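You operate a simulated robot arm through the tools that you are given. There is no shell and no other tool. Be economical: measure what you need, move in short steps, check, and stop when the job is done.

You are at the controls of a simulated robot arm. One attempt, no reset.

JOB
Raise the end stop, jog the small tote up to it and isolate the curve.
Fine: curve to hand for the jog, then back to auto; isolator off last.

It is judged by the outcome, as a careful person would: the job done as asked, and still so three seconds after it is handed in. It fails if anything else is knocked over, pushed out of place, dropped, spilled or broken.

ROBOT AND FRAMES
A 7-joint arm with a fingered hand on a trunk, on a base that drives. Base frame: it is fixed to the floor where the robot stands at the start and does not move with it; the origin is under the middle of the robot, x ahead of it, y to its left, z up; the surface under the hand at the start is at about z = 800. Units: mm, rad, N and s.
With the tool pointing down near the work surface it reaches from about 360 to 840 mm from the robot's upright axis, wherever it stands. Its first joint turns from -2.007 to 2.007 rad. Places, roughly: S5 upper line end rollers [500, 400, 800]; curve emergency stop button [-100, 400, 1500]; curve forward jog button [-100, 400, 1200]; curve isolator switch [-100, 400, 1000]; curve mode switch [-100, 400, 1100]; curve reset button [-200, 400, 1300]; curve start button [-100, 400, 1300]; curve stop button [-100, 400, 1300]; yellow end stop [800, 200, 700]; yellow stop lever [500, 0, 700]. Payload 5 kg.
The tool frame sits at the grasp point between the pads (the TCP): z along the fingers, y along the line on which they close. The tips reach 32 mm beyond it. The gripper opens to 160 mm. The gripper's body begins 89 mm behind the TCP. The gripper is a hand of 4 fingers: y runs from the thumb to the fingers, the wrist lies at [0, 0, -267] in the tool frame, and closing takes about 1.5 s.
Orientation is told as [roll, pitch, yaw] about the base's x, y, z axes, in that order, counted from this pose: with the fingers straight down and closing along the base's y, the tool's x points along the base's -x, its y along +y and its z along -z.

CONTROLS
- The arm moves only by the tool step_arm. Its argument "deltas" is a list of rows, each a list of 6 numbers: the shift along the tool's x, y, z in mm, then the turn, a rotation vector about the tool's x, y, z in rad. In form: [[x, y, z, wx, wy, wz], ...]. A call has 1 to 12 rows; each row shifts and turns the commanded pose from where the row before left it, along the tool's axes as they then stand. "jaw" is the opening, from 0 (shut) to 1 (fully open), set as the call begins (left out, the last holds). Rows are played at 5 a second. More than 50 mm and 0.15 rad between two rows, or a gripper value outside its range, and nothing of the call is played. Where a pose cannot be reached the arm comes as near as it can. A force on the tool above 40 N (or 10 N above the force at the start of the call, whichever is more), or a blocked arm, ends the call early, and 0.2 s more pass. The fingers move at their own pace (about 108 mm/s each) and stop on an object; they squeeze with about 22 N. The grip force told is the motor's: it shows also when the fingers shut on nothing. Time passes only in rows, and 0.2 s behind the last, so rows that do not move let the fingers close. It gives the time, the measured TCP pose, the force on the tool (base axes), the opening and the grip force at its end, in the units of the frame above (readings bear some noise), with the torque about the TCP (base axes, N m) and any sound that the robot's microphone picked up.
- Cameras (640 x 400 px; columns grow to the right, rows downward): "scene" is now at [-38.7, 216.2, 1653.2]; the picture's right is [0.93, -0.35, 0.00], its down [-0.32, -0.83, -0.46] and it looks along [0.16, 0.43, -0.89] (base axes); focal length 214 px, centre (320, 200). "wrist" rides on the gripper at [80, -4, -114] in the tool frame; the picture's right is [0.05, 1.00, 0.00], its down [-0.82, 0.04, -0.58] and it looks along [-0.58, 0.03, 0.82] (tool axes); focal length 265 px, centre (320, 200). There is no depth. A picture from a camera that has moved, and an enlarged one, comes with that camera's place and axes in the base frame and with its lens.
- camera(camera): a new picture of that camera. No time passes.
- raise_lower(by): slides the trunk up (or, below 0, down) by that many mm; the arm and the scene camera ride with it, the base frame stays. It gives what a move gives, with no picture.
- drive_base(legs): drives the robot by 1 to 6 legs, each [ahead, turn to the left] in mm and rad, along the robot's own axes; the way and the turn of a leg run together, so that a leg with both is an arc; at most 1500 mm and 3.142 rad a leg. The arm and the cameras ride along, it lands a little off, and it stops where it bumps. It gives what a move gives.
- move_fingers(finger1, finger2, finger3, thumb_bend): sets how far each is bent, from 0 (flat) to 100 (curled in); at 30 the hand is open as for a grip, at 70 the pads meet at the TCP. One left out holds its place. A second passes; each finger stops where it meets its share of the squeeze, and holds until it gets a number again. A gripper value or a shape takes the hand back. It gives what a move gives, with no picture; readings hold the bend of each and the force on the fingers (four entries, about 0 where the hand has none), thumb and palm.
- preshape(shape): the hand has 4 fingers and takes this shape, open, in about a second: jaw (thumb against the fingers, like two jaws); tri (thumb and two fingers); tip (a fingertip pinch); poke (one finger out to press); point (the index stretched); flat (the hand flat); cup (the hand cupped); fist (a fist). The gripper value then closes the fingers along that shape, each until it touches; the sizes above hold for jaw. It gives what a move gives, with no picture.
- pan_tilt(pan, tilt): turns the head with the scene camera to pan (to the left, within 2.705 rad either way) and tilt (down, from -0.506 to 1.204), counted from straight ahead of the robot. It gives what a move gives.
- enlarge(camera, box): a new picture of the part [left, top, right, bottom] of that camera's present view, enlarged. No time passes.
- finish_job(): hands the job in; it is judged then, once.

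Work in short steps. Places have to be worked out from the pictures, the camera data and where the tool is seen: move nearer, look again, correct. Check each grasp and each placing, and mend what went wrong. You have 120 turns and 82 pictures in all, those below and enlarged ones among them. Open the gripper and draw the arm clear of the work before you hand the job in, unless the task says otherwise; then end with one line.

The tools are called after ">>>" by a JSON object that holds its "method" and its "body". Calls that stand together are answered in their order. step_arm: Moves the arm, as the interface text tells. Its arguments: {"type":"object","properties":{"deltas":{"type":"array"},"jaw":{"type":"number"}},"required":["deltas"]} The other tools are called the same way: raise_lower (by) slides the trunk up or down; preshape (shape) gives the hand a shape; move_fingers (finger1, finger2, finger3, thumb_bend) moves the fingers one by one; drive_base (legs) drives the base; pan_tilt (pan, tilt) turns the head that bears the scene camera; camera (camera) takes a picture; enlarge (camera, box) takes an enlarged picture of a part of a camera's view; finish_job () hands the job in.

At the start:

```text
t: 0.0
position: [287.4, 462.4, 1444.9]
orientation: [0.0, 0.0, 0.0]
wrist_force: [-0.2, -0.4, -0.3]
moment: [-0.02, -0.01, 0.02]
grip_width: 159.9
grip_force: 0.1
shape: jaw
bend: [30.0, 30.0, 30.0, 30.0]
finger forces: [0.0, 0.1, 0.0, 0.0, 0.0, 0.0]
trunk travel left (down, up): [-800.0, 190.0]
robot x, y, heading: [1.3, 0.5, 0.001]
head pan, tilt: [1.208, 1.093]
```

scene: 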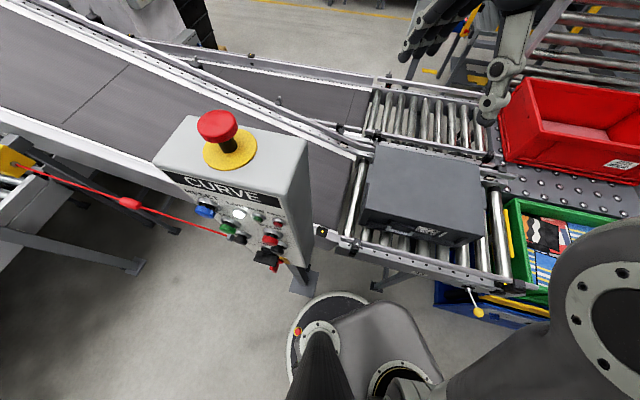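
wrist: 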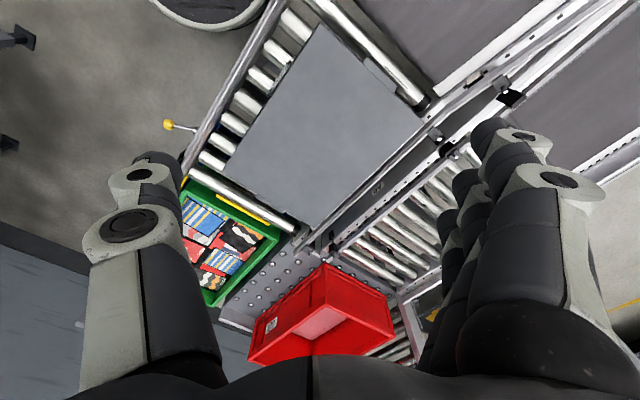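

The curve panel, a dark tote on end rollers, and a yellow-knobbed lever are visible. I look closer at the panel and the lever area.

>>> {"method": "enlarge", "body": {"camera": "scene", "box": [150, 100, 330, 290]}}

>>> {"method": "enlarge", "body": {"camera": "scene", "box": [320, 80, 560, 320]}}

>>> {"method": "enlarge", "body": {"camera": "wrist", "box": [140, 0, 460, 300]}}

```text
2.11 times, centred on (240, 195) of scene
camera zoom: at [-38.7, 216.2, 1653.2], right [0.93, -0.35, 0.0], down [-0.32, -0.83, -0.46], along [0.16, 0.43, -0.89], focal length 452 px, centre (488, 210)
```

zoom: 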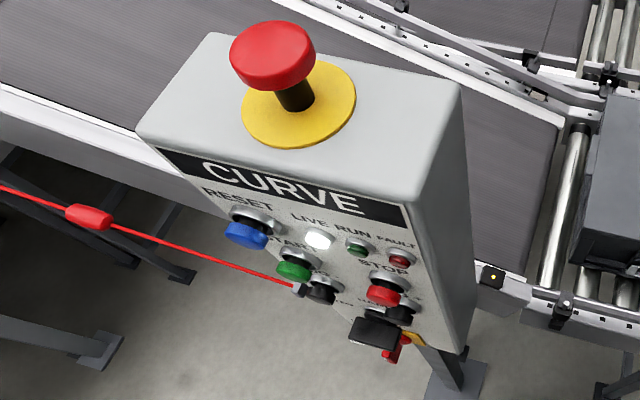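

```text
1.67 times, centred on (440, 200) of scene
camera zoom: at [-38.7, 216.2, 1653.2], right [0.93, -0.35, 0.0], down [-0.32, -0.83, -0.46], along [0.16, 0.43, -0.89], focal length 358 px, centre (120, 200)
```

zoom: 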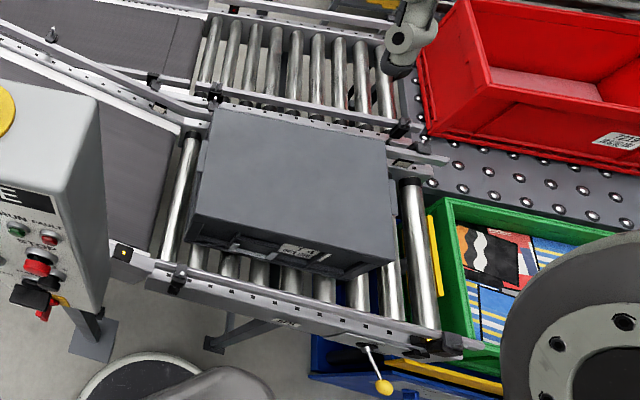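

```text
1.33 times, centred on (300, 150) of wrist
camera zoom: at [208.7, 457.4, 1558.6], right [-0.05, 1.0, 0.0], down [0.82, 0.04, 0.58], along [0.58, 0.03, -0.82], focal length 354 px, centre (347, 267)
```

zoom: 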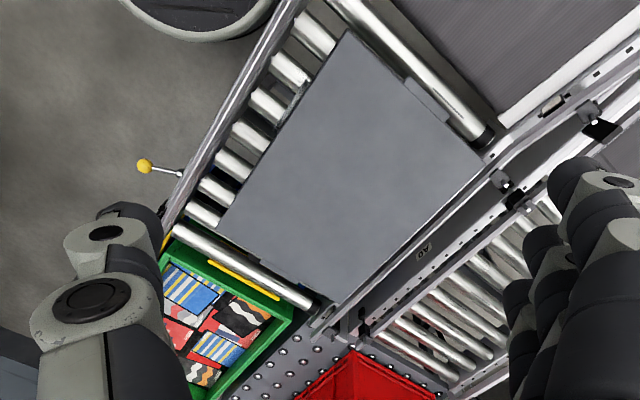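

I pan the head about to see the whole line: where the totes are and where the stop is.

>>> {"method": "pan_tilt", "body": {"pan": 1.9, "tilt": 0.6}}

>>> {"method": "camera", "body": {"camera": "scene"}}

>>> {"method": "pan_tilt", "body": {"pan": 0.5, "tilt": 0.8}}

>>> {"method": "camera", "body": {"camera": "scene"}}

```text
t: 1.1
position: [288.5, 462.6, 1445.1]
orientation: [0.0, 0.0, 0.0]
wrist_force: [-0.5, 1.0, -0.1]
moment: [-0.01, -0.01, 0.01]
grip_width: 159.8
grip_force: 0.1
shape: jaw
bend: [30.0, 30.0, 30.0, 30.0]
finger forces: [0.1, 0.0, 0.0, 0.1, 0.0, 0.0]
trunk travel left (down, up): [-800.0, 190.0]
robot x, y, heading: [-2.1, 0.0, -0.004]
head pan, tilt: [1.901, 0.6]
```

```text
76 pictures are left
camera scene: at [-89.9, 240.4, 1691.3], right [0.95, 0.32, 0.0], down [0.18, -0.54, -0.82], along [-0.27, 0.78, -0.57], focal length 214 px, centre (320, 200)
```

scene: 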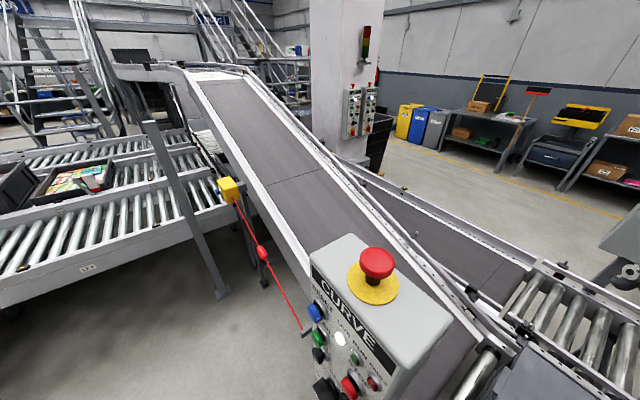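

```text
t: 2.6
position: [288.0, 462.3, 1444.6]
orientation: [-0.001, 0.0, -0.001]
wrist_force: [0.7, -0.2, 0.7]
moment: [0.04, -0.03, 0.02]
grip_width: 159.6
grip_force: 0.1
shape: jaw
bend: [30.0, 30.0, 30.0, 30.0]
finger forces: [0.1, 0.1, 0.0, 0.1, 0.0, 0.1]
trunk travel left (down, up): [-800.0, 190.0]
robot x, y, heading: [-1.6, 0.4, -0.001]
head pan, tilt: [0.499, 0.799]
```

```text
75 pictures are left
camera scene: at [9.4, 195.4, 1674.5], right [0.48, -0.88, 0.0], down [-0.63, -0.34, -0.7], along [0.61, 0.33, -0.72], focal length 214 px, centre (320, 200)
```

scene: 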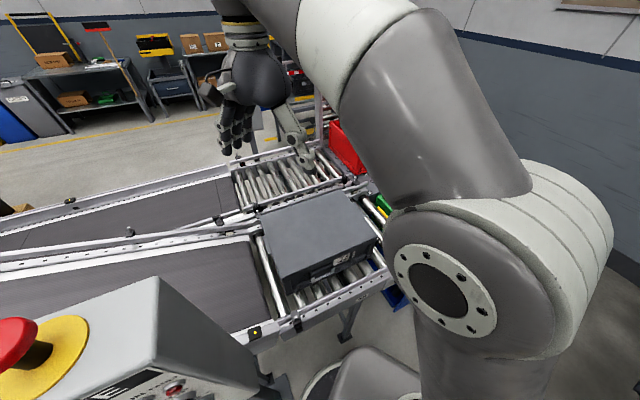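

The dark tote sits on the end rollers short of the green tote; the stop is at the roller end. I check the floor around the robot before driving.

>>> {"method": "pan_tilt", "body": {"pan": -1.5, "tilt": 0.8}}

>>> {"method": "camera", "body": {"camera": "scene"}}

>>> {"method": "pan_tilt", "body": {"pan": 2.7, "tilt": 0.8}}

>>> {"method": "camera", "body": {"camera": "scene"}}

```text
t: 4.5
position: [287.4, 462.0, 1444.4]
orientation: [0.001, 0.002, 0.001]
wrist_force: [0.0, -0.3, 0.3]
moment: [0.02, -0.03, -0.01]
grip_width: 159.6
grip_force: 0.1
shape: jaw
bend: [30.0, 30.0, 30.0, 30.0]
finger forces: [0.0, 0.0, 0.0, 0.0, 0.0, 0.1]
trunk travel left (down, up): [-800.0, 190.0]
robot x, y, heading: [-3.0, 1.8, -0.001]
head pan, tilt: [-1.499, 0.799]
```

```text
74 pictures are left
camera scene: at [-55.5, 76.3, 1674.5], right [-1.0, -0.07, 0.0], down [-0.05, 0.71, -0.7], along [0.05, -0.7, -0.72], focal length 214 px, centre (320, 200)
```

scene: 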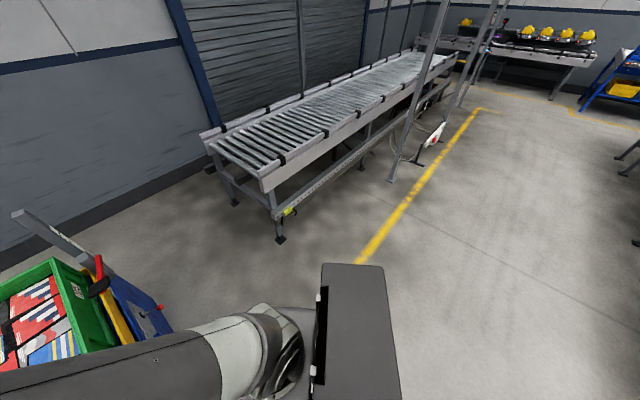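

```text
t: 7.9
position: [287.5, 462.5, 1445.3]
orientation: [0.0, 0.002, 0.001]
wrist_force: [0.1, 0.6, 0.6]
moment: [-0.03, 0.05, 0.02]
grip_width: 159.6
grip_force: 0.0
shape: jaw
bend: [30.0, 30.0, 30.0, 30.0]
finger forces: [0.0, 0.1, 0.0, 0.0, 0.1, 0.0]
trunk travel left (down, up): [-800.0, 190.0]
robot x, y, heading: [3.5, 1.7, -0.005]
head pan, tilt: [2.7, 0.799]
```

```text
73 pictures are left
camera scene: at [-134.3, 191.2, 1674.5], right [0.43, 0.9, 0.0], down [0.65, -0.31, -0.7], along [-0.63, 0.3, -0.72], focal length 214 px, centre (320, 200)
```

scene: 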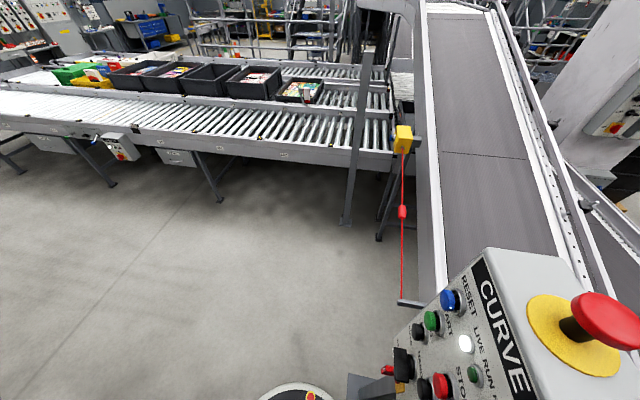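

Floor at −y of the robot is clear. The arm would sweep the panel if I turned left here, so first I bring the hand in front of the robot.

>>> {"method": "step_arm", "body": {"deltas": [[-20, -40, 0, 0, 0, 0], [-20, -40, 0, 0, 0, 0], [-20, -40, 0, 0, 0, 0], [-20, -40, 0, 0, 0, 0], [-20, -40, 0, 0, 0, 0], [-20, -40, 0, 0, 0, 0], [-20, -40, 0, 0, 0, 0], [-20, -40, 0, 0, 0, 0], [-20, -40, 0, 0, 0, 0], [-10, -40, 0, 0, 0, 0]]}}

```text
t: 10.1
position: [477.7, 61.5, 1444.2]
orientation: [0.001, -0.001, 0.001]
wrist_force: [-0.7, -0.1, 0.3]
moment: [0.05, -0.03, -0.02]
grip_width: 159.8
grip_force: 0.0
shape: jaw
bend: [30.0, 30.0, 30.0, 30.0]
finger forces: [0.1, 0.0, 0.1, 0.0, 0.1, 0.0]
trunk travel left (down, up): [-800.0, 190.0]
robot x, y, heading: [-0.9, -1.8, 0.004]
head pan, tilt: [2.7, 0.799]
```

Hand is ahead of the robot. Now a look at the lever and stop from the head and wrist cameras.

>>> {"method": "pan_tilt", "body": {"pan": 0.1, "tilt": 1.0}}

>>> {"method": "camera", "body": {"camera": "scene"}}

>>> {"method": "camera", "body": {"camera": "wrist"}}

```text
t: 12.4
position: [477.8, 63.3, 1445.7]
orientation: [0.0, 0.001, 0.0]
wrist_force: [-0.3, -0.1, 0.4]
moment: [-0.01, 0.01, 0.03]
grip_width: 160.0
grip_force: 0.1
shape: jaw
bend: [30.0, 30.0, 30.0, 30.0]
finger forces: [0.1, 0.1, 0.0, 0.1, 0.0, 0.1]
trunk travel left (down, up): [-800.0, 190.0]
robot x, y, heading: [-1.2, 0.7, 0.001]
head pan, tilt: [0.099, 1.0]
```

```text
72 pictures are left
camera scene: at [8.0, 163.4, 1659.4], right [0.1, -0.99, 0.0], down [-0.84, -0.08, -0.54], along [0.54, 0.05, -0.84], focal length 214 px, centre (320, 200)
```

scene: 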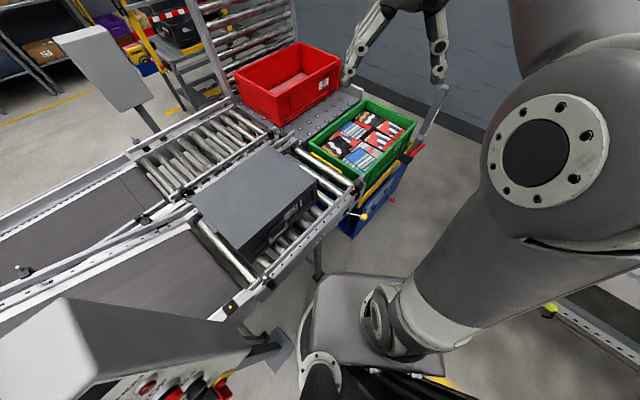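

```text
71 pictures are left
camera wrist: at [398.8, 57.7, 1558.9], right [-0.05, 1.0, 0.0], down [0.82, 0.04, 0.58], along [0.58, 0.03, -0.82], focal length 265 px, centre (320, 200)
```

wrist: 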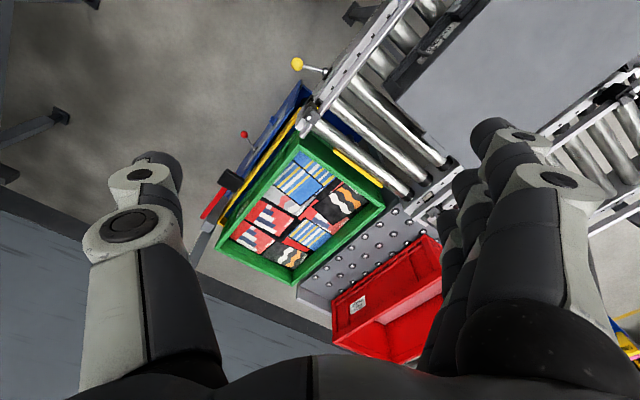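

>>> {"method": "enlarge", "body": {"camera": "wrist", "box": [270, 30, 430, 200]}}

>>> {"method": "enlarge", "body": {"camera": "scene", "box": [270, 130, 430, 240]}}

```text
2.35 times, centred on (350, 115) of wrist
camera zoom: at [398.8, 57.7, 1558.9], right [-0.05, 1.0, 0.0], down [0.82, 0.04, 0.58], along [0.58, 0.03, -0.82], focal length 624 px, centre (249, 400)
```

zoom: 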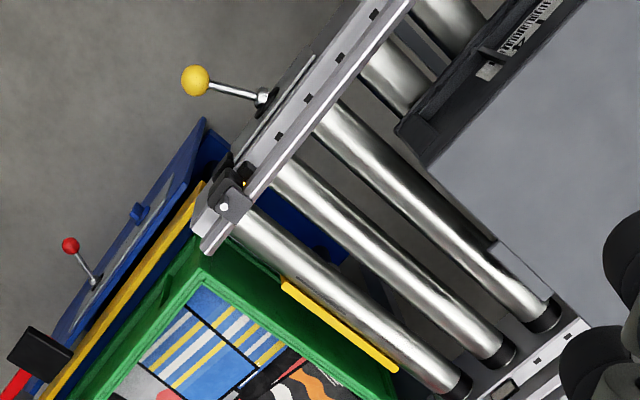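

```text
3.64 times, centred on (350, 185) of scene
camera zoom: at [8.0, 163.4, 1659.4], right [0.1, -0.99, 0.0], down [-0.84, -0.08, -0.54], along [0.54, 0.05, -0.84], focal length 780 px, centre (211, 254)
```

zoom: 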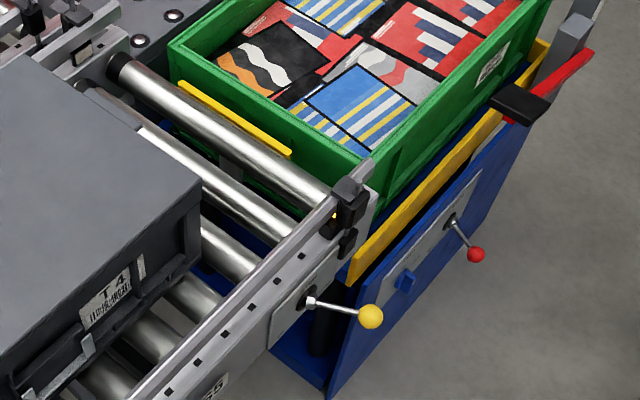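

Triangulating both views puts the yellow knob near (518, 1, 748) and its pivot near (530, 82, 746), on the conveyor side face. I lower the hand for a closer look at how the lever moves.

>>> {"method": "step_arm", "body": {"deltas": [[5, -10, 45, 0, 0, 0], [5, -10, 45, 0, 0, 0], [5, -10, 45, 0, 0, 0], [5, -10, 45, 0, 0, 0], [5, -10, 45, 0, 0, 0], [0, -10, 45, 0, 0, 0], [0, -10, 45, 0, 0, 0], [0, -10, 45, 0, 0, 0], [0, -10, 45, 0, 0, 0]]}}

>>> {"method": "camera", "body": {"camera": "wrist"}}

>>> {"method": "enlarge", "body": {"camera": "scene", "box": [290, 130, 430, 230]}}

```text
t: 14.4
position: [454.5, -27.2, 1039.3]
orientation: [0.002, 0.0, -0.001]
wrist_force: [-0.6, -0.6, 0.9]
moment: [0.03, 0.02, 0.05]
grip_width: 160.0
grip_force: 0.1
shape: jaw
bend: [30.0, 30.0, 30.0, 30.0]
finger forces: [0.0, 0.0, 0.1, 0.1, 0.0, 0.1]
trunk travel left (down, up): [-800.0, 190.0]
robot x, y, heading: [-1.6, -1.5, -0.0]
head pan, tilt: [0.099, 1.0]
```

```text
68 pictures are left
camera wrist: at [374.3, -32.8, 1152.5], right [-0.05, 1.0, 0.0], down [0.82, 0.04, 0.58], along [0.58, 0.03, -0.82], focal length 265 px, centre (320, 200)
```

wrist: 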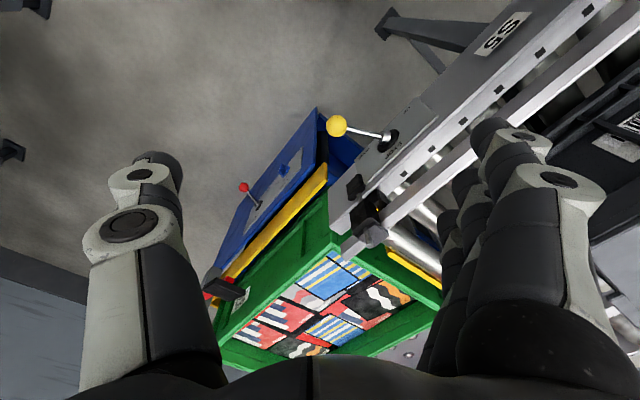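

```text
4.00 times, centred on (360, 180) of scene
camera zoom: at [9.0, 163.0, 1659.5], right [0.1, -1.0, 0.0], down [-0.84, -0.08, -0.54], along [0.54, 0.05, -0.84], focal length 858 px, centre (160, 280)
```

zoom: 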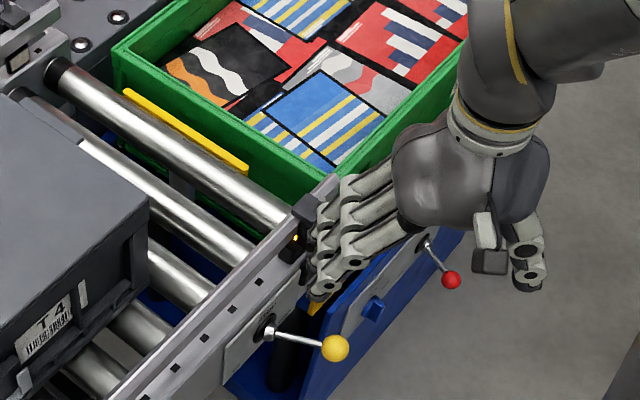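

>>> {"method": "enlarge", "body": {"camera": "wrist", "box": [310, 90, 440, 250]}}

```text
2.50 times, centred on (375, 170) of wrist
camera zoom: at [374.3, -32.8, 1152.5], right [-0.05, 1.0, 0.0], down [0.82, 0.04, 0.58], along [0.58, 0.03, -0.82], focal length 664 px, centre (182, 275)
```

zoom: 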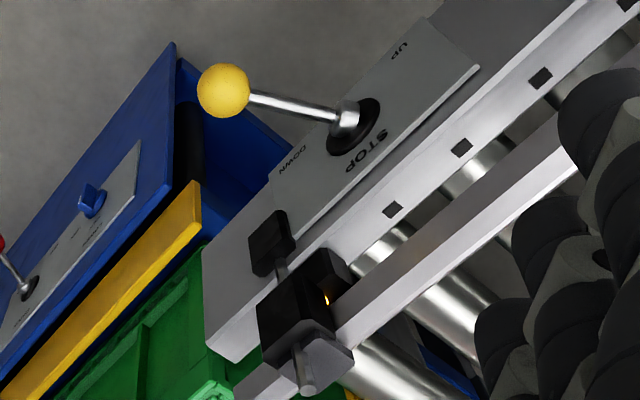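

The plate reads STOP with UP on the upstream side and DOWN downstream; the lever leans to DOWN. I will turn the hand so it closes along the conveyor (about 1.02 rad) and straddle the knob.

>>> {"method": "step_arm", "body": {"deltas": [[0, 0, 0, 0, 0, -0.146], [0, 0, 0, 0, 0, -0.146], [0, 0, 0, 0, 0, -0.146], [0, 0, 0, 0, 0, -0.146], [0, 0, 0, 0, 0, -0.146], [0, 0, 0, 0, 0, -0.146], [0, 0, 0, 0, 0, -0.144]], "jaw": 0.5}}

>>> {"method": "camera", "body": {"camera": "wrist"}}

```text
t: 16.1
position: [452.5, -27.1, 1039.0]
orientation: [0.0, -0.001, 1.023]
wrist_force: [0.1, -0.3, 0.1]
moment: [0.0, 0.02, -0.01]
grip_width: 80.7
grip_force: 0.2
shape: jaw
bend: [72.0, 72.0, 72.0, 70.0]
finger forces: [0.0, 0.1, 0.0, 0.0, 0.0, 0.0]
trunk travel left (down, up): [-800.0, 190.0]
robot x, y, heading: [-0.7, 1.2, 0.003]
head pan, tilt: [0.099, 1.0]
```

```text
65 pictures are left
camera wrist: at [415.5, -99.6, 1153.6], right [-0.88, 0.48, 0.0], down [0.39, 0.72, 0.58], along [0.28, 0.51, -0.82], focal length 265 px, centre (320, 200)
```

wrist: 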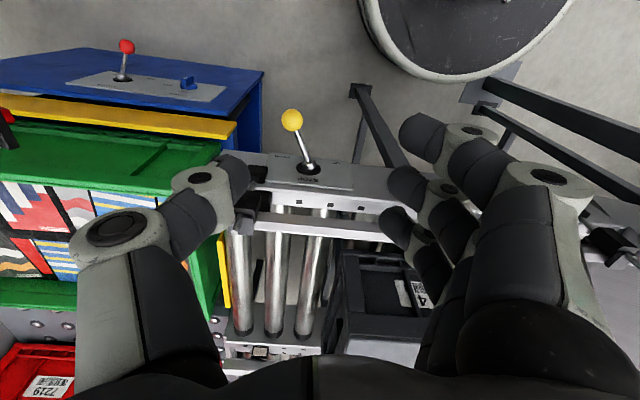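

The picture confirms the knob at about (520, 0, 748). I move above it and down to z≈860.

>>> {"method": "step_arm", "body": {"deltas": [[-29, -21.5, 0, 0, 0, 0], [-29, -21.5, 0, 0, 0, 0], [0, 0, 45, 0, 0, 0], [0, 0, 45, 0, 0, 0], [0, 0, 45, 0, 0, 0], [0, 0, 45, 0, 0, 0]]}}

>>> {"method": "camera", "body": {"camera": "wrist"}}

```text
t: 17.4
position: [519.8, -0.6, 859.6]
orientation: [-0.002, 0.0, 1.022]
wrist_force: [0.3, 0.7, -0.4]
moment: [-0.04, 0.02, 0.0]
grip_width: 80.7
grip_force: 0.0
shape: jaw
bend: [72.0, 72.0, 72.0, 70.0]
finger forces: [0.0, 0.0, 0.1, 0.1, 0.0, 0.0]
trunk travel left (down, up): [-800.0, 190.0]
robot x, y, heading: [4.2, -1.1, 0.001]
head pan, tilt: [0.099, 1.0]
```

```text
64 pictures are left
camera wrist: at [482.4, -72.2, 972.5], right [-0.88, 0.48, 0.0], down [0.39, 0.72, 0.58], along [0.28, 0.51, -0.82], focal length 265 px, centre (320, 200)
```

wrist: 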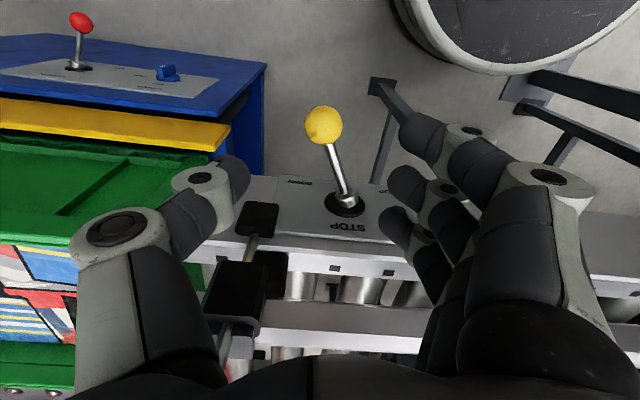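

Knob still at (519, 0, 748), centred between thumb and fingers. I descend to straddle it.

>>> {"method": "step_arm", "body": {"deltas": [[0, 0, 26, 0, 0, 0], [0, 0, 26, 0, 0, 0], [0, 0, 26, 0, 0, 0], [0, 0, 26, 0, 0, 0]]}}

>>> {"method": "camera", "body": {"camera": "wrist"}}

>>> {"method": "enlarge", "body": {"camera": "scene", "box": [290, 130, 430, 230]}}

```text
t: 18.4
position: [520.6, -0.2, 754.8]
orientation: [0.001, -0.001, 1.022]
wrist_force: [-0.3, 0.9, 0.5]
moment: [0.0, -0.01, 0.02]
grip_width: 80.5
grip_force: 0.0
shape: jaw
bend: [72.0, 72.0, 72.0, 70.0]
finger forces: [0.0, 0.0, 0.0, 0.0, 0.0, 0.0]
trunk travel left (down, up): [-800.0, 190.0]
robot x, y, heading: [4.9, 2.5, -0.001]
head pan, tilt: [0.099, 1.0]
```

```text
63 pictures are left
camera wrist: at [482.6, -71.8, 868.5], right [-0.88, 0.48, 0.0], down [0.39, 0.72, 0.58], along [0.28, 0.51, -0.82], focal length 265 px, centre (320, 200)
```

wrist: 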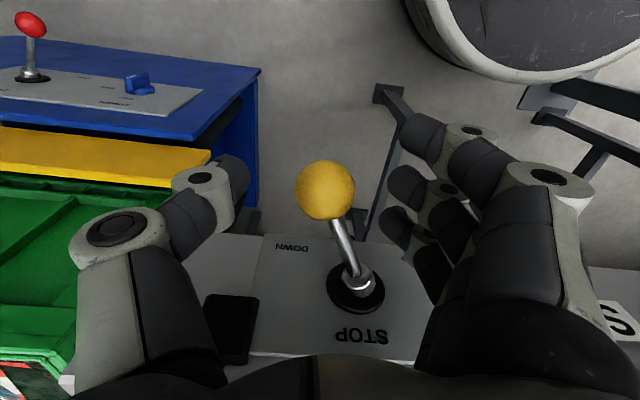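

```text
4.00 times, centred on (360, 180) of scene
camera zoom: at [8.6, 163.4, 1659.4], right [0.1, -1.0, 0.0], down [-0.84, -0.08, -0.54], along [0.54, 0.05, -0.84], focal length 858 px, centre (160, 280)
```

zoom: 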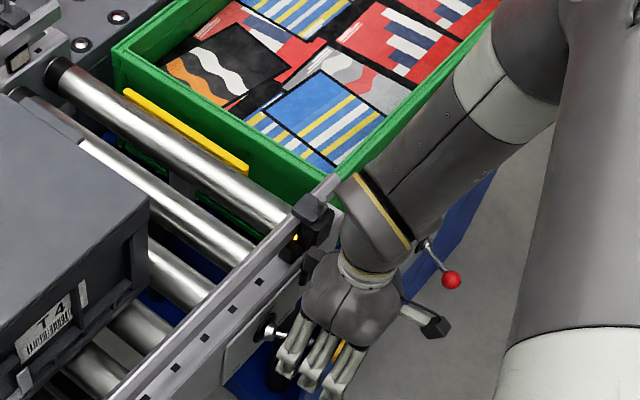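

The knob is between thumb and fingers. I close to about 40 mm and push upstream (tool +y) in steps.

>>> {"method": "step_arm", "body": {"deltas": [[0, 0, 0, 0, 0, 0], [0, 0, 0, 0, 0, 0], [0, 0, 0, 0, 0, 0], [0, 12, 0, 0, 0, 0], [0, 12, 0, 0, 0, 0], [0, 12, 0, 0, 0, 0], [0, 12, 0, 0, 0, 0]], "jaw": 0.25}}

>>> {"method": "camera", "body": {"camera": "wrist"}}

```text
t: 20.1
position: [478.6, 25.3, 755.2]
orientation: [-0.001, 0.0, 1.022]
wrist_force: [0.0, -0.4, -1.1]
moment: [-0.02, -0.03, 0.01]
grip_width: 41.0
grip_force: 0.1
shape: jaw
bend: [73.0, 73.0, 73.0, 70.0]
finger forces: [0.0, 0.1, 0.0, 0.0, 0.6, 0.0]
trunk travel left (down, up): [-800.0, 190.0]
robot x, y, heading: [-0.9, -2.7, -0.001]
head pan, tilt: [0.099, 1.0]
```

```text
61 pictures are left
camera wrist: at [440.7, -46.5, 870.1], right [-0.88, 0.48, 0.0], down [0.39, 0.72, 0.58], along [0.28, 0.51, -0.82], focal length 265 px, centre (320, 200)
```

wrist: 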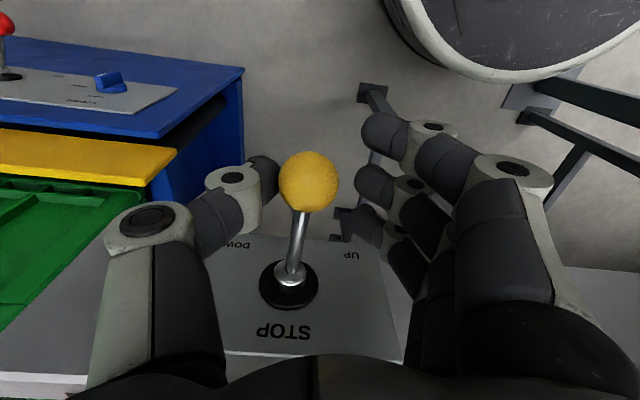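

The thumb moves the lever, which has passed centre towards UP with little force. I keep pushing.

>>> {"method": "step_arm", "body": {"deltas": [[0, 10, 0, 0, 0, 0], [0, 10, 0, 0, 0, 0], [0, 8, 0, 0, 0, 0], [0, 6, 0, 0, 0, 0], [0, 0, 0, 0, 0, 0]]}}

>>> {"method": "camera", "body": {"camera": "wrist"}}

```text
t: 21.2
position: [450.6, 42.6, 754.9]
orientation: [0.001, 0.0, 1.02]
wrist_force: [3.3, -0.2, 0.5]
moment: [-0.06, -0.09, 0.02]
grip_width: 41.9
grip_force: 0.1
shape: jaw
bend: [73.0, 73.0, 73.0, 70.0]
finger forces: [0.1, 0.0, 0.1, 0.1, 3.0, 0.0]
trunk travel left (down, up): [-800.0, 190.0]
robot x, y, heading: [-2.6, 0.6, -0.0]
head pan, tilt: [0.099, 1.0]
```

```text
60 pictures are left
camera wrist: at [412.7, -29.4, 869.5], right [-0.88, 0.48, 0.0], down [0.39, 0.72, 0.58], along [0.28, 0.51, -0.82], focal length 265 px, centre (320, 200)
```

wrist: 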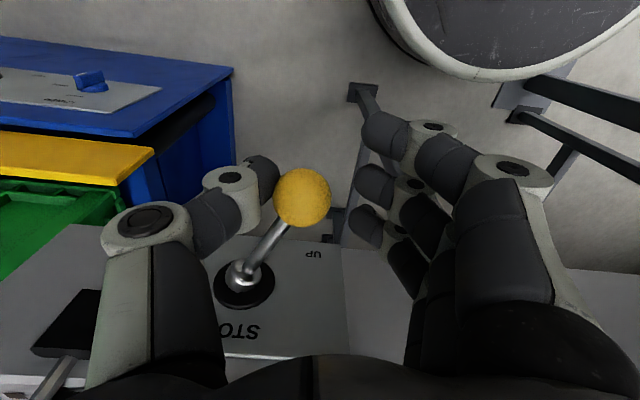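

Lever now leans well to UP, with force rising to 3 N. A few mm more to confirm the end of travel.

>>> {"method": "step_arm", "body": {"deltas": [[0, 4, 0, 0, 0, 0], [0, 4, 0, 0, 0, 0], [0, 3, 0, 0, 0, 0], [0, 0, 0, 0, 0, 0]]}}

>>> {"method": "enlarge", "body": {"camera": "scene", "box": [270, 130, 430, 230]}}

```text
t: 22.2
position: [441.3, 47.1, 754.1]
orientation: [0.001, 0.002, 1.02]
wrist_force: [10.8, -6.0, 3.6]
moment: [-0.13, -0.25, -0.02]
grip_width: 48.8
grip_force: 0.1
shape: jaw
bend: [73.0, 73.0, 73.0, 70.0]
finger forces: [0.0, 0.0, 0.0, 0.0, 10.7, 0.1]
trunk travel left (down, up): [-800.0, 190.0]
robot x, y, heading: [1.1, 0.5, -0.004]
head pan, tilt: [0.099, 1.0]
```

```text
4.00 times, centred on (350, 180) of scene
camera zoom: at [9.0, 162.7, 1659.5], right [0.1, -1.0, 0.0], down [-0.84, -0.08, -0.54], along [0.54, 0.05, -0.84], focal length 858 px, centre (200, 280)
```

zoom: 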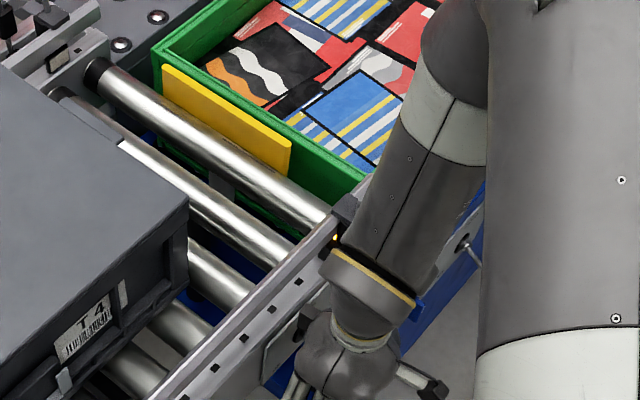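

The yellow plate now stands up above the end roller and the lever has hit its end. I back off, open and lift away.

>>> {"method": "step_arm", "body": {"deltas": [[0, -8, 0, 0, 0, 0], [0, -4, 0, 0, 0, 0], [0, 0, 0, 0, 0, 0], [0, 0, 0, 0, 0, 0], [0, 0, 40, 0, 0, 0]], "jaw": 0.5}}

```text
t: 23.4
position: [450.7, 44.8, 715.5]
orientation: [-0.002, 0.001, 1.019]
wrist_force: [0.1, -0.2, -0.7]
moment: [0.0, 0.0, -0.05]
grip_width: 79.4
grip_force: 0.0
shape: jaw
bend: [72.0, 72.0, 72.0, 70.0]
finger forces: [0.0, 0.0, 0.1, 0.1, 0.0, 0.0]
trunk travel left (down, up): [-800.0, 190.0]
robot x, y, heading: [1.1, 2.0, -0.001]
head pan, tilt: [0.099, 1.0]
```

That last row went down by mistake (no contact, no force). Now straight up.

>>> {"method": "step_arm", "body": {"deltas": [[0, 0, -25, 0, 0, 0], [0, 0, -40, 0, 0, 0], [0, 0, -40, 0, 0, 0], [0, 0, -45, 0, 0, 0], [0, 0, -45, 0, 0, 0], [0, 0, -45, 0, 0, 0], [0, 0, -45, 0, 0, 0], [0, 0, -45, 0, 0, 0]]}}

>>> {"method": "camera", "body": {"camera": "wrist"}}

```text
t: 25.2
position: [450.5, 42.6, 1046.0]
orientation: [-0.001, -0.001, 1.02]
wrist_force: [-0.1, 0.5, -0.3]
moment: [-0.02, -0.01, -0.03]
grip_width: 79.2
grip_force: 0.1
shape: jaw
bend: [72.0, 72.0, 72.0, 70.0]
finger forces: [0.0, 0.1, 0.0, 0.0, 0.0, 0.0]
trunk travel left (down, up): [-800.0, 190.0]
robot x, y, heading: [2.1, 0.5, 0.003]
head pan, tilt: [0.099, 1.0]
```

```text
58 pictures are left
camera wrist: at [412.4, -29.5, 1160.7], right [-0.88, 0.48, 0.0], down [0.39, 0.72, 0.58], along [0.28, 0.51, -0.82], focal length 265 px, centre (320, 200)
```

wrist: 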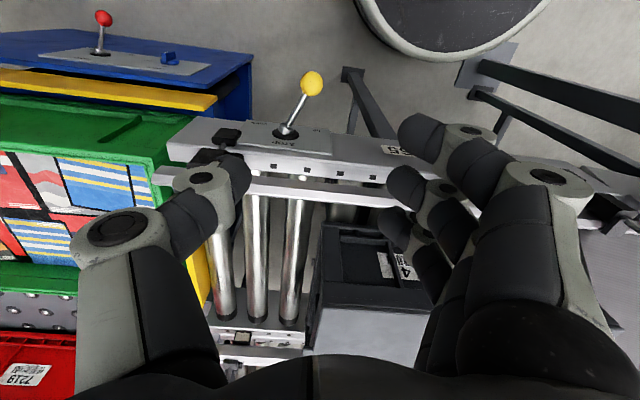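

Lever stays at UP. The panel is parallel to the conveyor (normal about (−0.53, −0.85)), so I should stand near (−485, −217) heading 1.02. I lift the hand and then drive back there.

>>> {"method": "step_arm", "body": {"deltas": [[0, 0, -45, 0, 0, 0], [0, 0, -45, 0, 0, 0], [0, 0, -45, 0, 0, 0], [0, 0, -45, 0, 0, 0], [0, 0, -45, 0, 0, 0]]}}

>>> {"method": "drive_base", "body": {"legs": [[0, 0.42], [-531, 0], [0, 0.6]]}}

>>> {"method": "pan_tilt", "body": {"pan": 0.0, "tilt": 0.6}}

>>> {"method": "camera", "body": {"camera": "scene"}}

```text
t: 26.4
position: [449.1, 41.5, 1270.9]
orientation: [-0.001, 0.0, 1.021]
wrist_force: [-0.4, -1.7, 0.5]
moment: [0.1, -0.02, 0.02]
grip_width: 79.9
grip_force: 0.1
shape: jaw
bend: [72.0, 72.0, 72.0, 70.0]
finger forces: [0.1, 0.0, 0.1, 0.0, 0.1, 0.0]
trunk travel left (down, up): [-800.0, 190.0]
robot x, y, heading: [-4.8, 1.9, -0.002]
head pan, tilt: [0.099, 1.0]
```

```text
t: 32.4
position: [-282.9, 190.5, 1270.3]
orientation: [-0.001, -0.002, 2.04]
wrist_force: [0.8, -0.8, -0.5]
moment: [0.01, 0.0, -0.02]
grip_width: 79.4
grip_force: 0.2
shape: jaw
bend: [72.0, 72.0, 72.0, 70.0]
finger forces: [0.0, 0.1, 0.0, 0.0, 0.1, 0.0]
trunk travel left (down, up): [-800.0, 190.0]
robot x, y, heading: [-482.3, -211.9, 1.023]
head pan, tilt: [0.099, 1.0]
```

```text
t: 33.3
position: [-283.3, 190.6, 1270.3]
orientation: [0.0, 0.0, 2.04]
wrist_force: [0.5, -0.4, 0.5]
moment: [0.0, -0.01, 0.04]
grip_width: 79.6
grip_force: 0.0
shape: jaw
bend: [72.0, 72.0, 72.0, 70.0]
finger forces: [0.0, 0.0, 0.1, 0.0, 0.0, 0.1]
trunk travel left (down, up): [-800.0, 190.0]
robot x, y, heading: [-484.4, -214.5, 1.02]
head pan, tilt: [0.0, 0.6]
```

```text
57 pictures are left
camera scene: at [-603.3, -109.5, 1691.3], right [0.85, -0.52, 0.0], down [-0.3, -0.48, -0.82], along [0.43, 0.7, -0.57], focal length 214 px, centre (320, 200)
```

scene: 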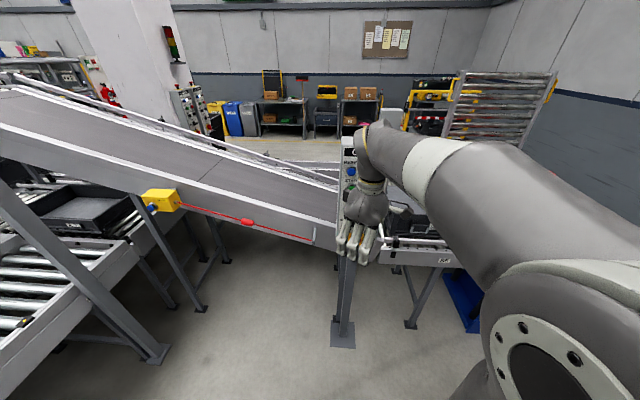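

The arm hides the panel. I unwind the yaw and shift the hand to the robot's right for a clear view.

>>> {"method": "step_arm", "body": {"deltas": [[0, 0, 0, 0, 0, 0.146], [0, 0, 0, 0, 0, 0.146], [0, 0, 0, 0, 0, 0.146], [0, 0, 0, 0, 0, 0.146], [0, 0, 0, 0, 0, 0.146], [0, 0, 0, 0, 0, 0.146], [0, 0, 0, 0, 0, 0.144], [0, -45, 0, 0, 0, 0], [0, -45, 0, 0, 0, 0], [0, -45, 0, 0, 0, 0], [0, -45, 0, 0, 0, 0], [0, -45, 0, 0, 0, 0]]}}

>>> {"method": "enlarge", "body": {"camera": "scene", "box": [300, 110, 420, 220]}}

```text
t: 35.9
position: [-88.4, 71.0, 1269.9]
orientation: [0.002, 0.002, 1.02]
wrist_force: [1.5, 0.7, 0.4]
moment: [0.0, -0.01, -0.03]
grip_width: 79.6
grip_force: 0.0
shape: jaw
bend: [72.0, 72.0, 72.0, 70.0]
finger forces: [0.0, 0.1, 0.0, 0.0, 0.1, 0.1]
trunk travel left (down, up): [-800.0, 190.0]
robot x, y, heading: [-482.4, -215.0, 1.019]
head pan, tilt: [0.0, 0.6]
```

```text
3.64 times, centred on (360, 165) of scene
camera zoom: at [-601.7, -110.0, 1691.5], right [0.85, -0.52, 0.0], down [-0.3, -0.48, -0.82], along [0.43, 0.7, -0.57], focal length 780 px, centre (174, 327)
```

zoom: 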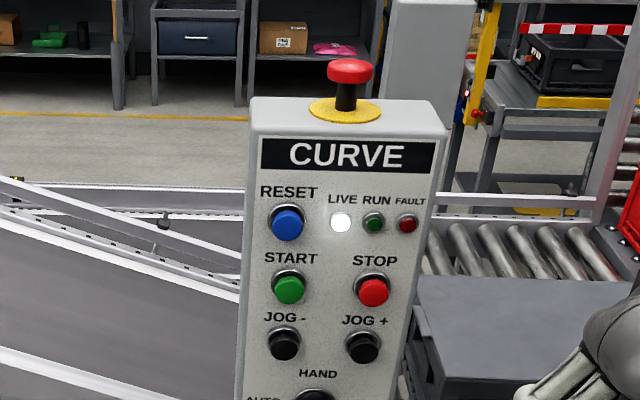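

>>> {"method": "enlarge", "body": {"camera": "scene", "box": [310, 180, 410, 270]}}

```text
4.44 times, centred on (360, 225) of scene
camera zoom: at [-601.7, -110.0, 1691.5], right [0.85, -0.52, 0.0], down [-0.3, -0.48, -0.82], along [0.43, 0.7, -0.57], focal length 953 px, centre (142, 89)
```

zoom: 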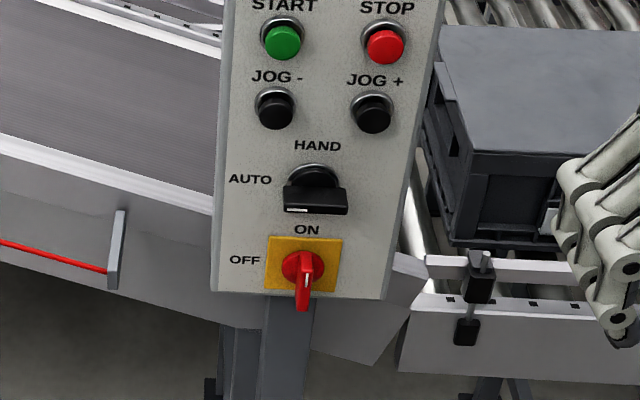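

The whole panel is readable: LIVE lit, mode on AUTO (HAND at top), isolator ON (OFF to the left). I estimate JOG+ at about (−84, 352, 1204). I bring the hand forward a bit and tilt it level, pointing at the panel plane but off to its right.

>>> {"method": "step_arm", "body": {"deltas": [[-50, 0, 0, 0, 0, 0], [-50, 0, 0, 0, 0, 0], [0, 0, 0, 0, -0.145, 0], [0, 0, 0, 0, -0.145, 0], [0, 0, 0, 0, -0.145, 0], [0, 0, 0, 0, -0.145, 0], [0, 0, 0, 0, -0.145, 0], [0, 0, 0, 0, -0.145, 0], [0, 0, 0, 0, -0.145, 0], [0, 0, 0, 0, -0.145, 0], [0, 0, 0, 0, -0.145, 0], [0, 0, 0, 0, -0.145, 0]]}}

>>> {"method": "camera", "body": {"camera": "wrist"}}

```text
t: 38.5
position: [-38.6, 164.0, 1273.7]
orientation: [-0.001, -1.002, 1.018]
wrist_force: [0.0, 1.0, -0.2]
moment: [-0.04, 0.0, -0.02]
grip_width: 79.8
grip_force: 0.0
shape: jaw
bend: [72.0, 72.0, 72.0, 70.0]
finger forces: [0.0, 0.0, 0.0, 0.0, 0.0, 0.0]
out of reach, approached as far as the arm can: row 9, 10, 11, 12
trunk travel left (down, up): [-800.0, 190.0]
robot x, y, heading: [-484.1, -216.6, 1.022]
head pan, tilt: [0.0, 0.6]
```

```text
54 pictures are left
camera wrist: at [-106.9, 41.5, 1267.4], right [-0.86, 0.5, -0.04], down [-0.06, -0.02, 1.0], along [0.5, 0.87, 0.05], focal length 265 px, centre (320, 200)
```

wrist: 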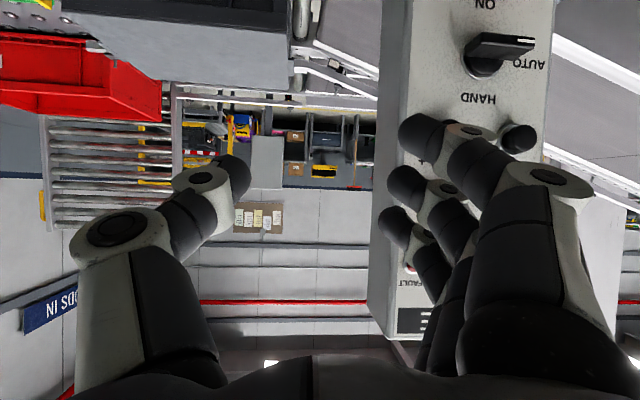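

Tilting runs out of reach since the wrist is too close to the trunk. I back the base off 170 mm, then finish the tilt further out.

>>> {"method": "drive_base", "body": {"legs": [[-170, 0]]}}

>>> {"method": "step_arm", "body": {"deltas": [[0, 0, 45, 0, 0, 0], [0, 0, 45, 0, 0, 0], [0, 0, 45, 0, 0, 0], [0, 0, 0, 0, -0.12, 0], [0, 0, 0, 0, 0, 0]]}}

```text
t: 40.0
position: [-127.4, 14.5, 1275.4]
orientation: [0.003, -1.005, 1.017]
wrist_force: [0.3, -1.4, 0.1]
moment: [-0.01, -0.03, -0.02]
grip_width: 79.9
grip_force: 0.0
shape: jaw
bend: [72.0, 72.0, 72.0, 70.0]
finger forces: [0.1, 0.0, 0.1, 0.1, 0.0, 0.0]
trunk travel left (down, up): [-800.0, 190.0]
robot x, y, heading: [-577.1, -361.1, 1.025]
head pan, tilt: [0.0, 0.6]
```

```text
t: 41.1
position: [-69.3, 115.3, 1230.6]
orientation: [-0.002, -0.99, 1.013]
wrist_force: [0.4, -0.3, -0.5]
moment: [0.04, 0.03, 0.01]
grip_width: 80.1
grip_force: 0.0
shape: jaw
bend: [72.0, 72.0, 72.0, 70.0]
finger forces: [0.1, 0.0, 0.0, 0.0, 0.0, 0.1]
out of reach, approached as far as the arm can: row 2, 3, 4
trunk travel left (down, up): [-800.0, 190.0]
robot x, y, heading: [-576.1, -362.0, 1.021]
head pan, tilt: [0.0, 0.6]
```

Pitch is stuck near −1.0, likely a wrist joint limit since the hand is below the shoulder. I lower the trunk 350 mm, then raise the hand relative to it.

>>> {"method": "raise_lower", "body": {"by": -350}}

>>> {"method": "step_arm", "body": {"deltas": [[-38, 0, -24, 0, 0, 0], [-38, 0, -24, 0, 0, 0], [-38, 0, -24, 0, 0, 0], [-38, 0, -24, 0, 0, 0], [-38, 0, -24, 0, 0, 0], [-38, 0, -24, 0, 0, 0], [-38, 0, -24, 0, 0, 0], [0, 0, 0, 0, -0.14, 0], [0, 0, 0, 0, -0.14, 0], [0, 0, 0, 0, -0.14, 0], [0, 0, 0, 0, -0.14, 0]]}}

>>> {"method": "camera", "body": {"camera": "scene"}}

```text
t: 44.6
position: [-70.2, 115.7, 880.7]
orientation: [0.001, -0.991, 1.014]
wrist_force: [-0.6, -0.8, -0.1]
moment: [-0.01, 0.0, 0.03]
grip_width: 80.1
grip_force: 0.0
shape: jaw
bend: [72.0, 72.0, 72.0, 70.0]
finger forces: [0.0, 0.0, 0.0, 0.0, 0.0, 0.0]
trunk travel left (down, up): [-450.0, 540.0]
robot x, y, heading: [-570.3, -362.7, 1.017]
head pan, tilt: [0.0, 0.6]
```

```text
t: 47.0
position: [-66.0, 128.6, 1226.9]
orientation: [-0.39, -1.511, 1.394]
wrist_force: [0.3, 1.3, 1.1]
moment: [0.0, 0.13, -0.01]
grip_width: 80.2
grip_force: 0.0
shape: jaw
bend: [72.0, 72.0, 72.0, 70.0]
finger forces: [0.0, 0.1, 0.0, 0.0, 0.0, 0.1]
out of reach, approached as far as the arm can: row 11
trunk travel left (down, up): [-450.0, 540.0]
robot x, y, heading: [-573.1, -364.6, 1.021]
head pan, tilt: [0.0, 0.6]
```

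```text
53 pictures are left
camera scene: at [-693.1, -256.1, 1341.4], right [0.85, -0.52, 0.0], down [-0.3, -0.48, -0.83], along [0.43, 0.7, -0.56], focal length 214 px, centre (320, 200)
```

scene: 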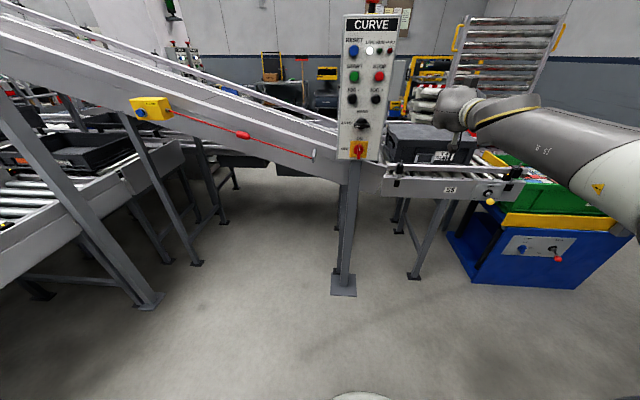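

Now the hand is nearly level and the panel is in clear view. I tilt the head up a bit and enlarge the panel.

>>> {"method": "pan_tilt", "body": {"pan": -0.1, "tilt": 0.25}}

>>> {"method": "enlarge", "body": {"camera": "scene", "box": [280, 110, 400, 250]}}

>>> {"method": "camera", "body": {"camera": "wrist"}}

```text
t: 47.8
position: [-66.6, 129.6, 1227.5]
orientation: [-0.464, -1.507, 1.473]
wrist_force: [0.0, -0.1, -0.1]
moment: [-0.02, 0.02, -0.01]
grip_width: 79.6
grip_force: 0.1
shape: jaw
bend: [72.0, 72.0, 72.0, 70.0]
finger forces: [0.1, 0.0, 0.0, 0.1, 0.1, 0.0]
trunk travel left (down, up): [-450.0, 540.0]
robot x, y, heading: [-569.4, -364.9, 1.023]
head pan, tilt: [-0.099, 0.25]
```

```text
2.86 times, centred on (340, 180) of scene
camera zoom: at [-682.8, -257.1, 1373.5], right [0.8, -0.6, 0.0], down [-0.15, -0.2, -0.97], along [0.59, 0.77, -0.25], focal length 613 px, centre (263, 257)
```

zoom: 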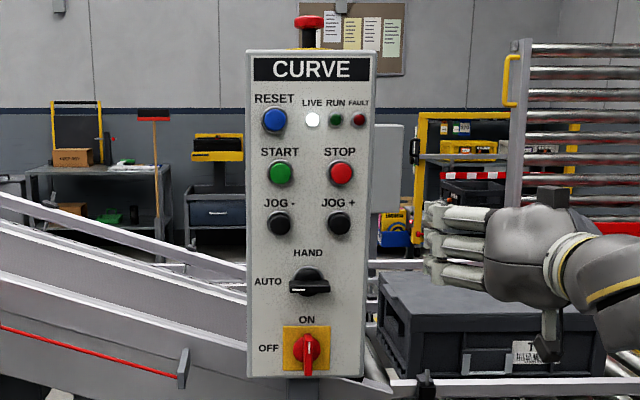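

```text
51 pictures are left
camera wrist: at [-123.0, 24.3, 1152.8], right [-0.85, 0.53, -0.08], down [-0.34, -0.41, 0.85], along [0.41, 0.74, 0.53], focal length 265 px, centre (320, 200)
```

wrist: 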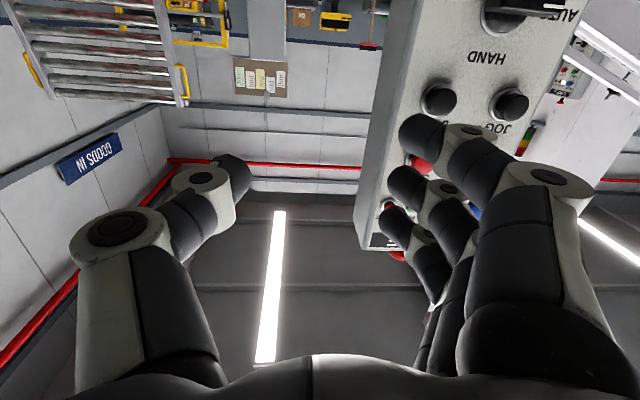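

From the two views: mode handle front ≈ (−135, 353, 1120), JOG+ ≈ (−87, 347, 1206), isolator hub ≈ (−118, 376, 1014). I bring the hand in front of the mode switch, well short of it.

>>> {"method": "step_arm", "body": {"deltas": [[21.4, 35, 9, 0, -0.012, 0.006], [21.4, 35, 9, 0, -0.012, 0.006], [21.4, 35, 9, 0, -0.012, 0.006], [21.4, 35, 9, 0, -0.012, 0.006], [21.4, 35, 9, 0, -0.012, 0.006]]}}

>>> {"method": "camera", "body": {"camera": "wrist"}}

```text
t: 49.0
position: [-191.9, 266.8, 1148.8]
orientation: [2.51, -1.519, -1.497]
wrist_force: [-0.5, -0.6, 0.0]
moment: [0.0, -0.02, 0.02]
grip_width: 79.8
grip_force: 0.1
shape: jaw
bend: [72.0, 72.0, 72.0, 70.0]
finger forces: [0.1, 0.1, 0.0, 0.1, 0.1, 0.0]
out of reach, approached as far as the arm can: row 1, 2
trunk travel left (down, up): [-450.0, 540.0]
robot x, y, heading: [-572.5, -364.8, 1.025]
head pan, tilt: [-0.099, 0.25]
```

```text
50 pictures are left
camera wrist: at [-248.0, 171.0, 1063.5], right [-0.85, 0.53, -0.02], down [-0.34, -0.51, 0.79], along [0.41, 0.68, 0.61], focal length 265 px, centre (320, 200)
```

wrist: 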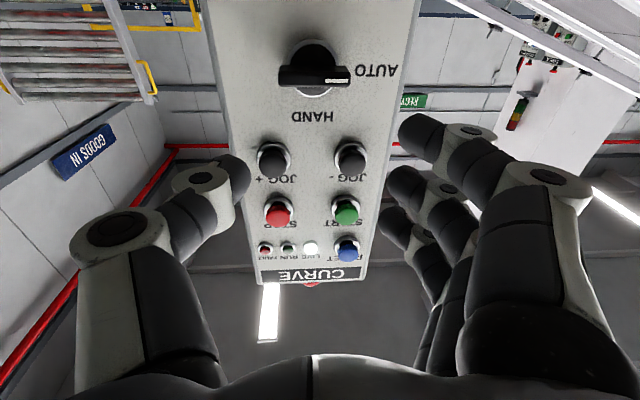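

The switch is at about f≈243 along the approach, z≈1112. I roll the hand a quarter turn so thumb and fingers close vertically on the horizontal handle.

>>> {"method": "step_arm", "body": {"deltas": [[0, 0, 0, 0, 0.04, -0.143], [0, 0, 0, 0, 0, -0.143], [0, 0, 0, 0, 0, -0.143], [0, 0, 0, 0, 0, -0.143], [0, 0, 0, 0, 0, -0.143], [0, 0, 0, 0, 0, -0.143], [0, 0, 0, 0, 0, -0.143], [0, 0, 0, 0, 0, -0.143], [0, 0, 0, 0, 0, -0.143], [0, 0, 0, 0, 0, -0.143], [0, 0, 0, 0, 0, -0.143]]}}

>>> {"method": "camera", "body": {"camera": "wrist"}}

>>> {"method": "enlarge", "body": {"camera": "scene", "box": [280, 110, 400, 250]}}

```text
t: 51.6
position: [-247.7, 296.5, 1150.7]
orientation: [-1.573, -0.024, 2.676]
wrist_force: [-0.9, 0.6, 0.7]
moment: [0.0, 0.0, -0.03]
grip_width: 80.3
grip_force: 0.1
shape: jaw
bend: [72.0, 72.0, 72.0, 70.0]
finger forces: [0.1, 0.1, 0.0, 0.1, 0.1, 0.0]
trunk travel left (down, up): [-450.0, 540.0]
robot x, y, heading: [-573.4, -361.4, 1.017]
head pan, tilt: [-0.099, 0.25]
stopped in row 11: the arm was blocked; the commanded pose is now the measured one
```

```text
49 pictures are left
camera wrist: at [-226.0, 157.4, 1152.5], right [0.03, -0.01, -1.0], down [-0.99, -0.15, -0.02], along [-0.15, 0.99, -0.01], focal length 265 px, centre (320, 200)
```

wrist: 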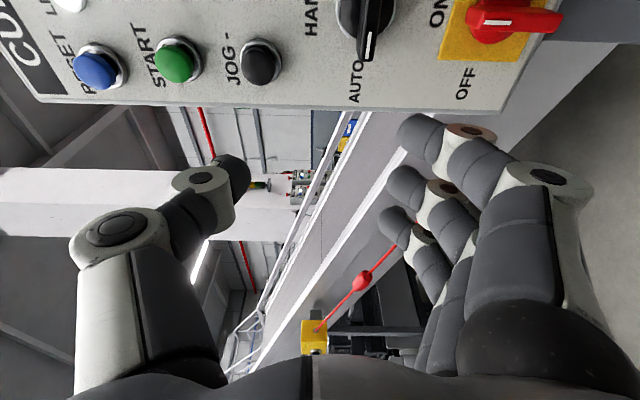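

```text
2.86 times, centred on (340, 180) of scene
camera zoom: at [-683.3, -257.0, 1373.6], right [0.8, -0.6, 0.0], down [-0.15, -0.2, -0.97], along [0.59, 0.77, -0.25], focal length 613 px, centre (263, 257)
```

zoom: 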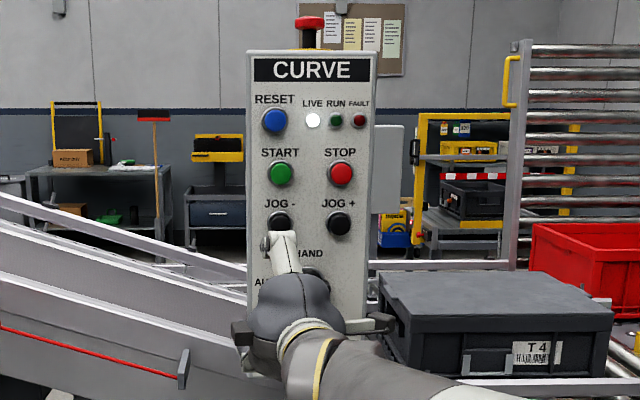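

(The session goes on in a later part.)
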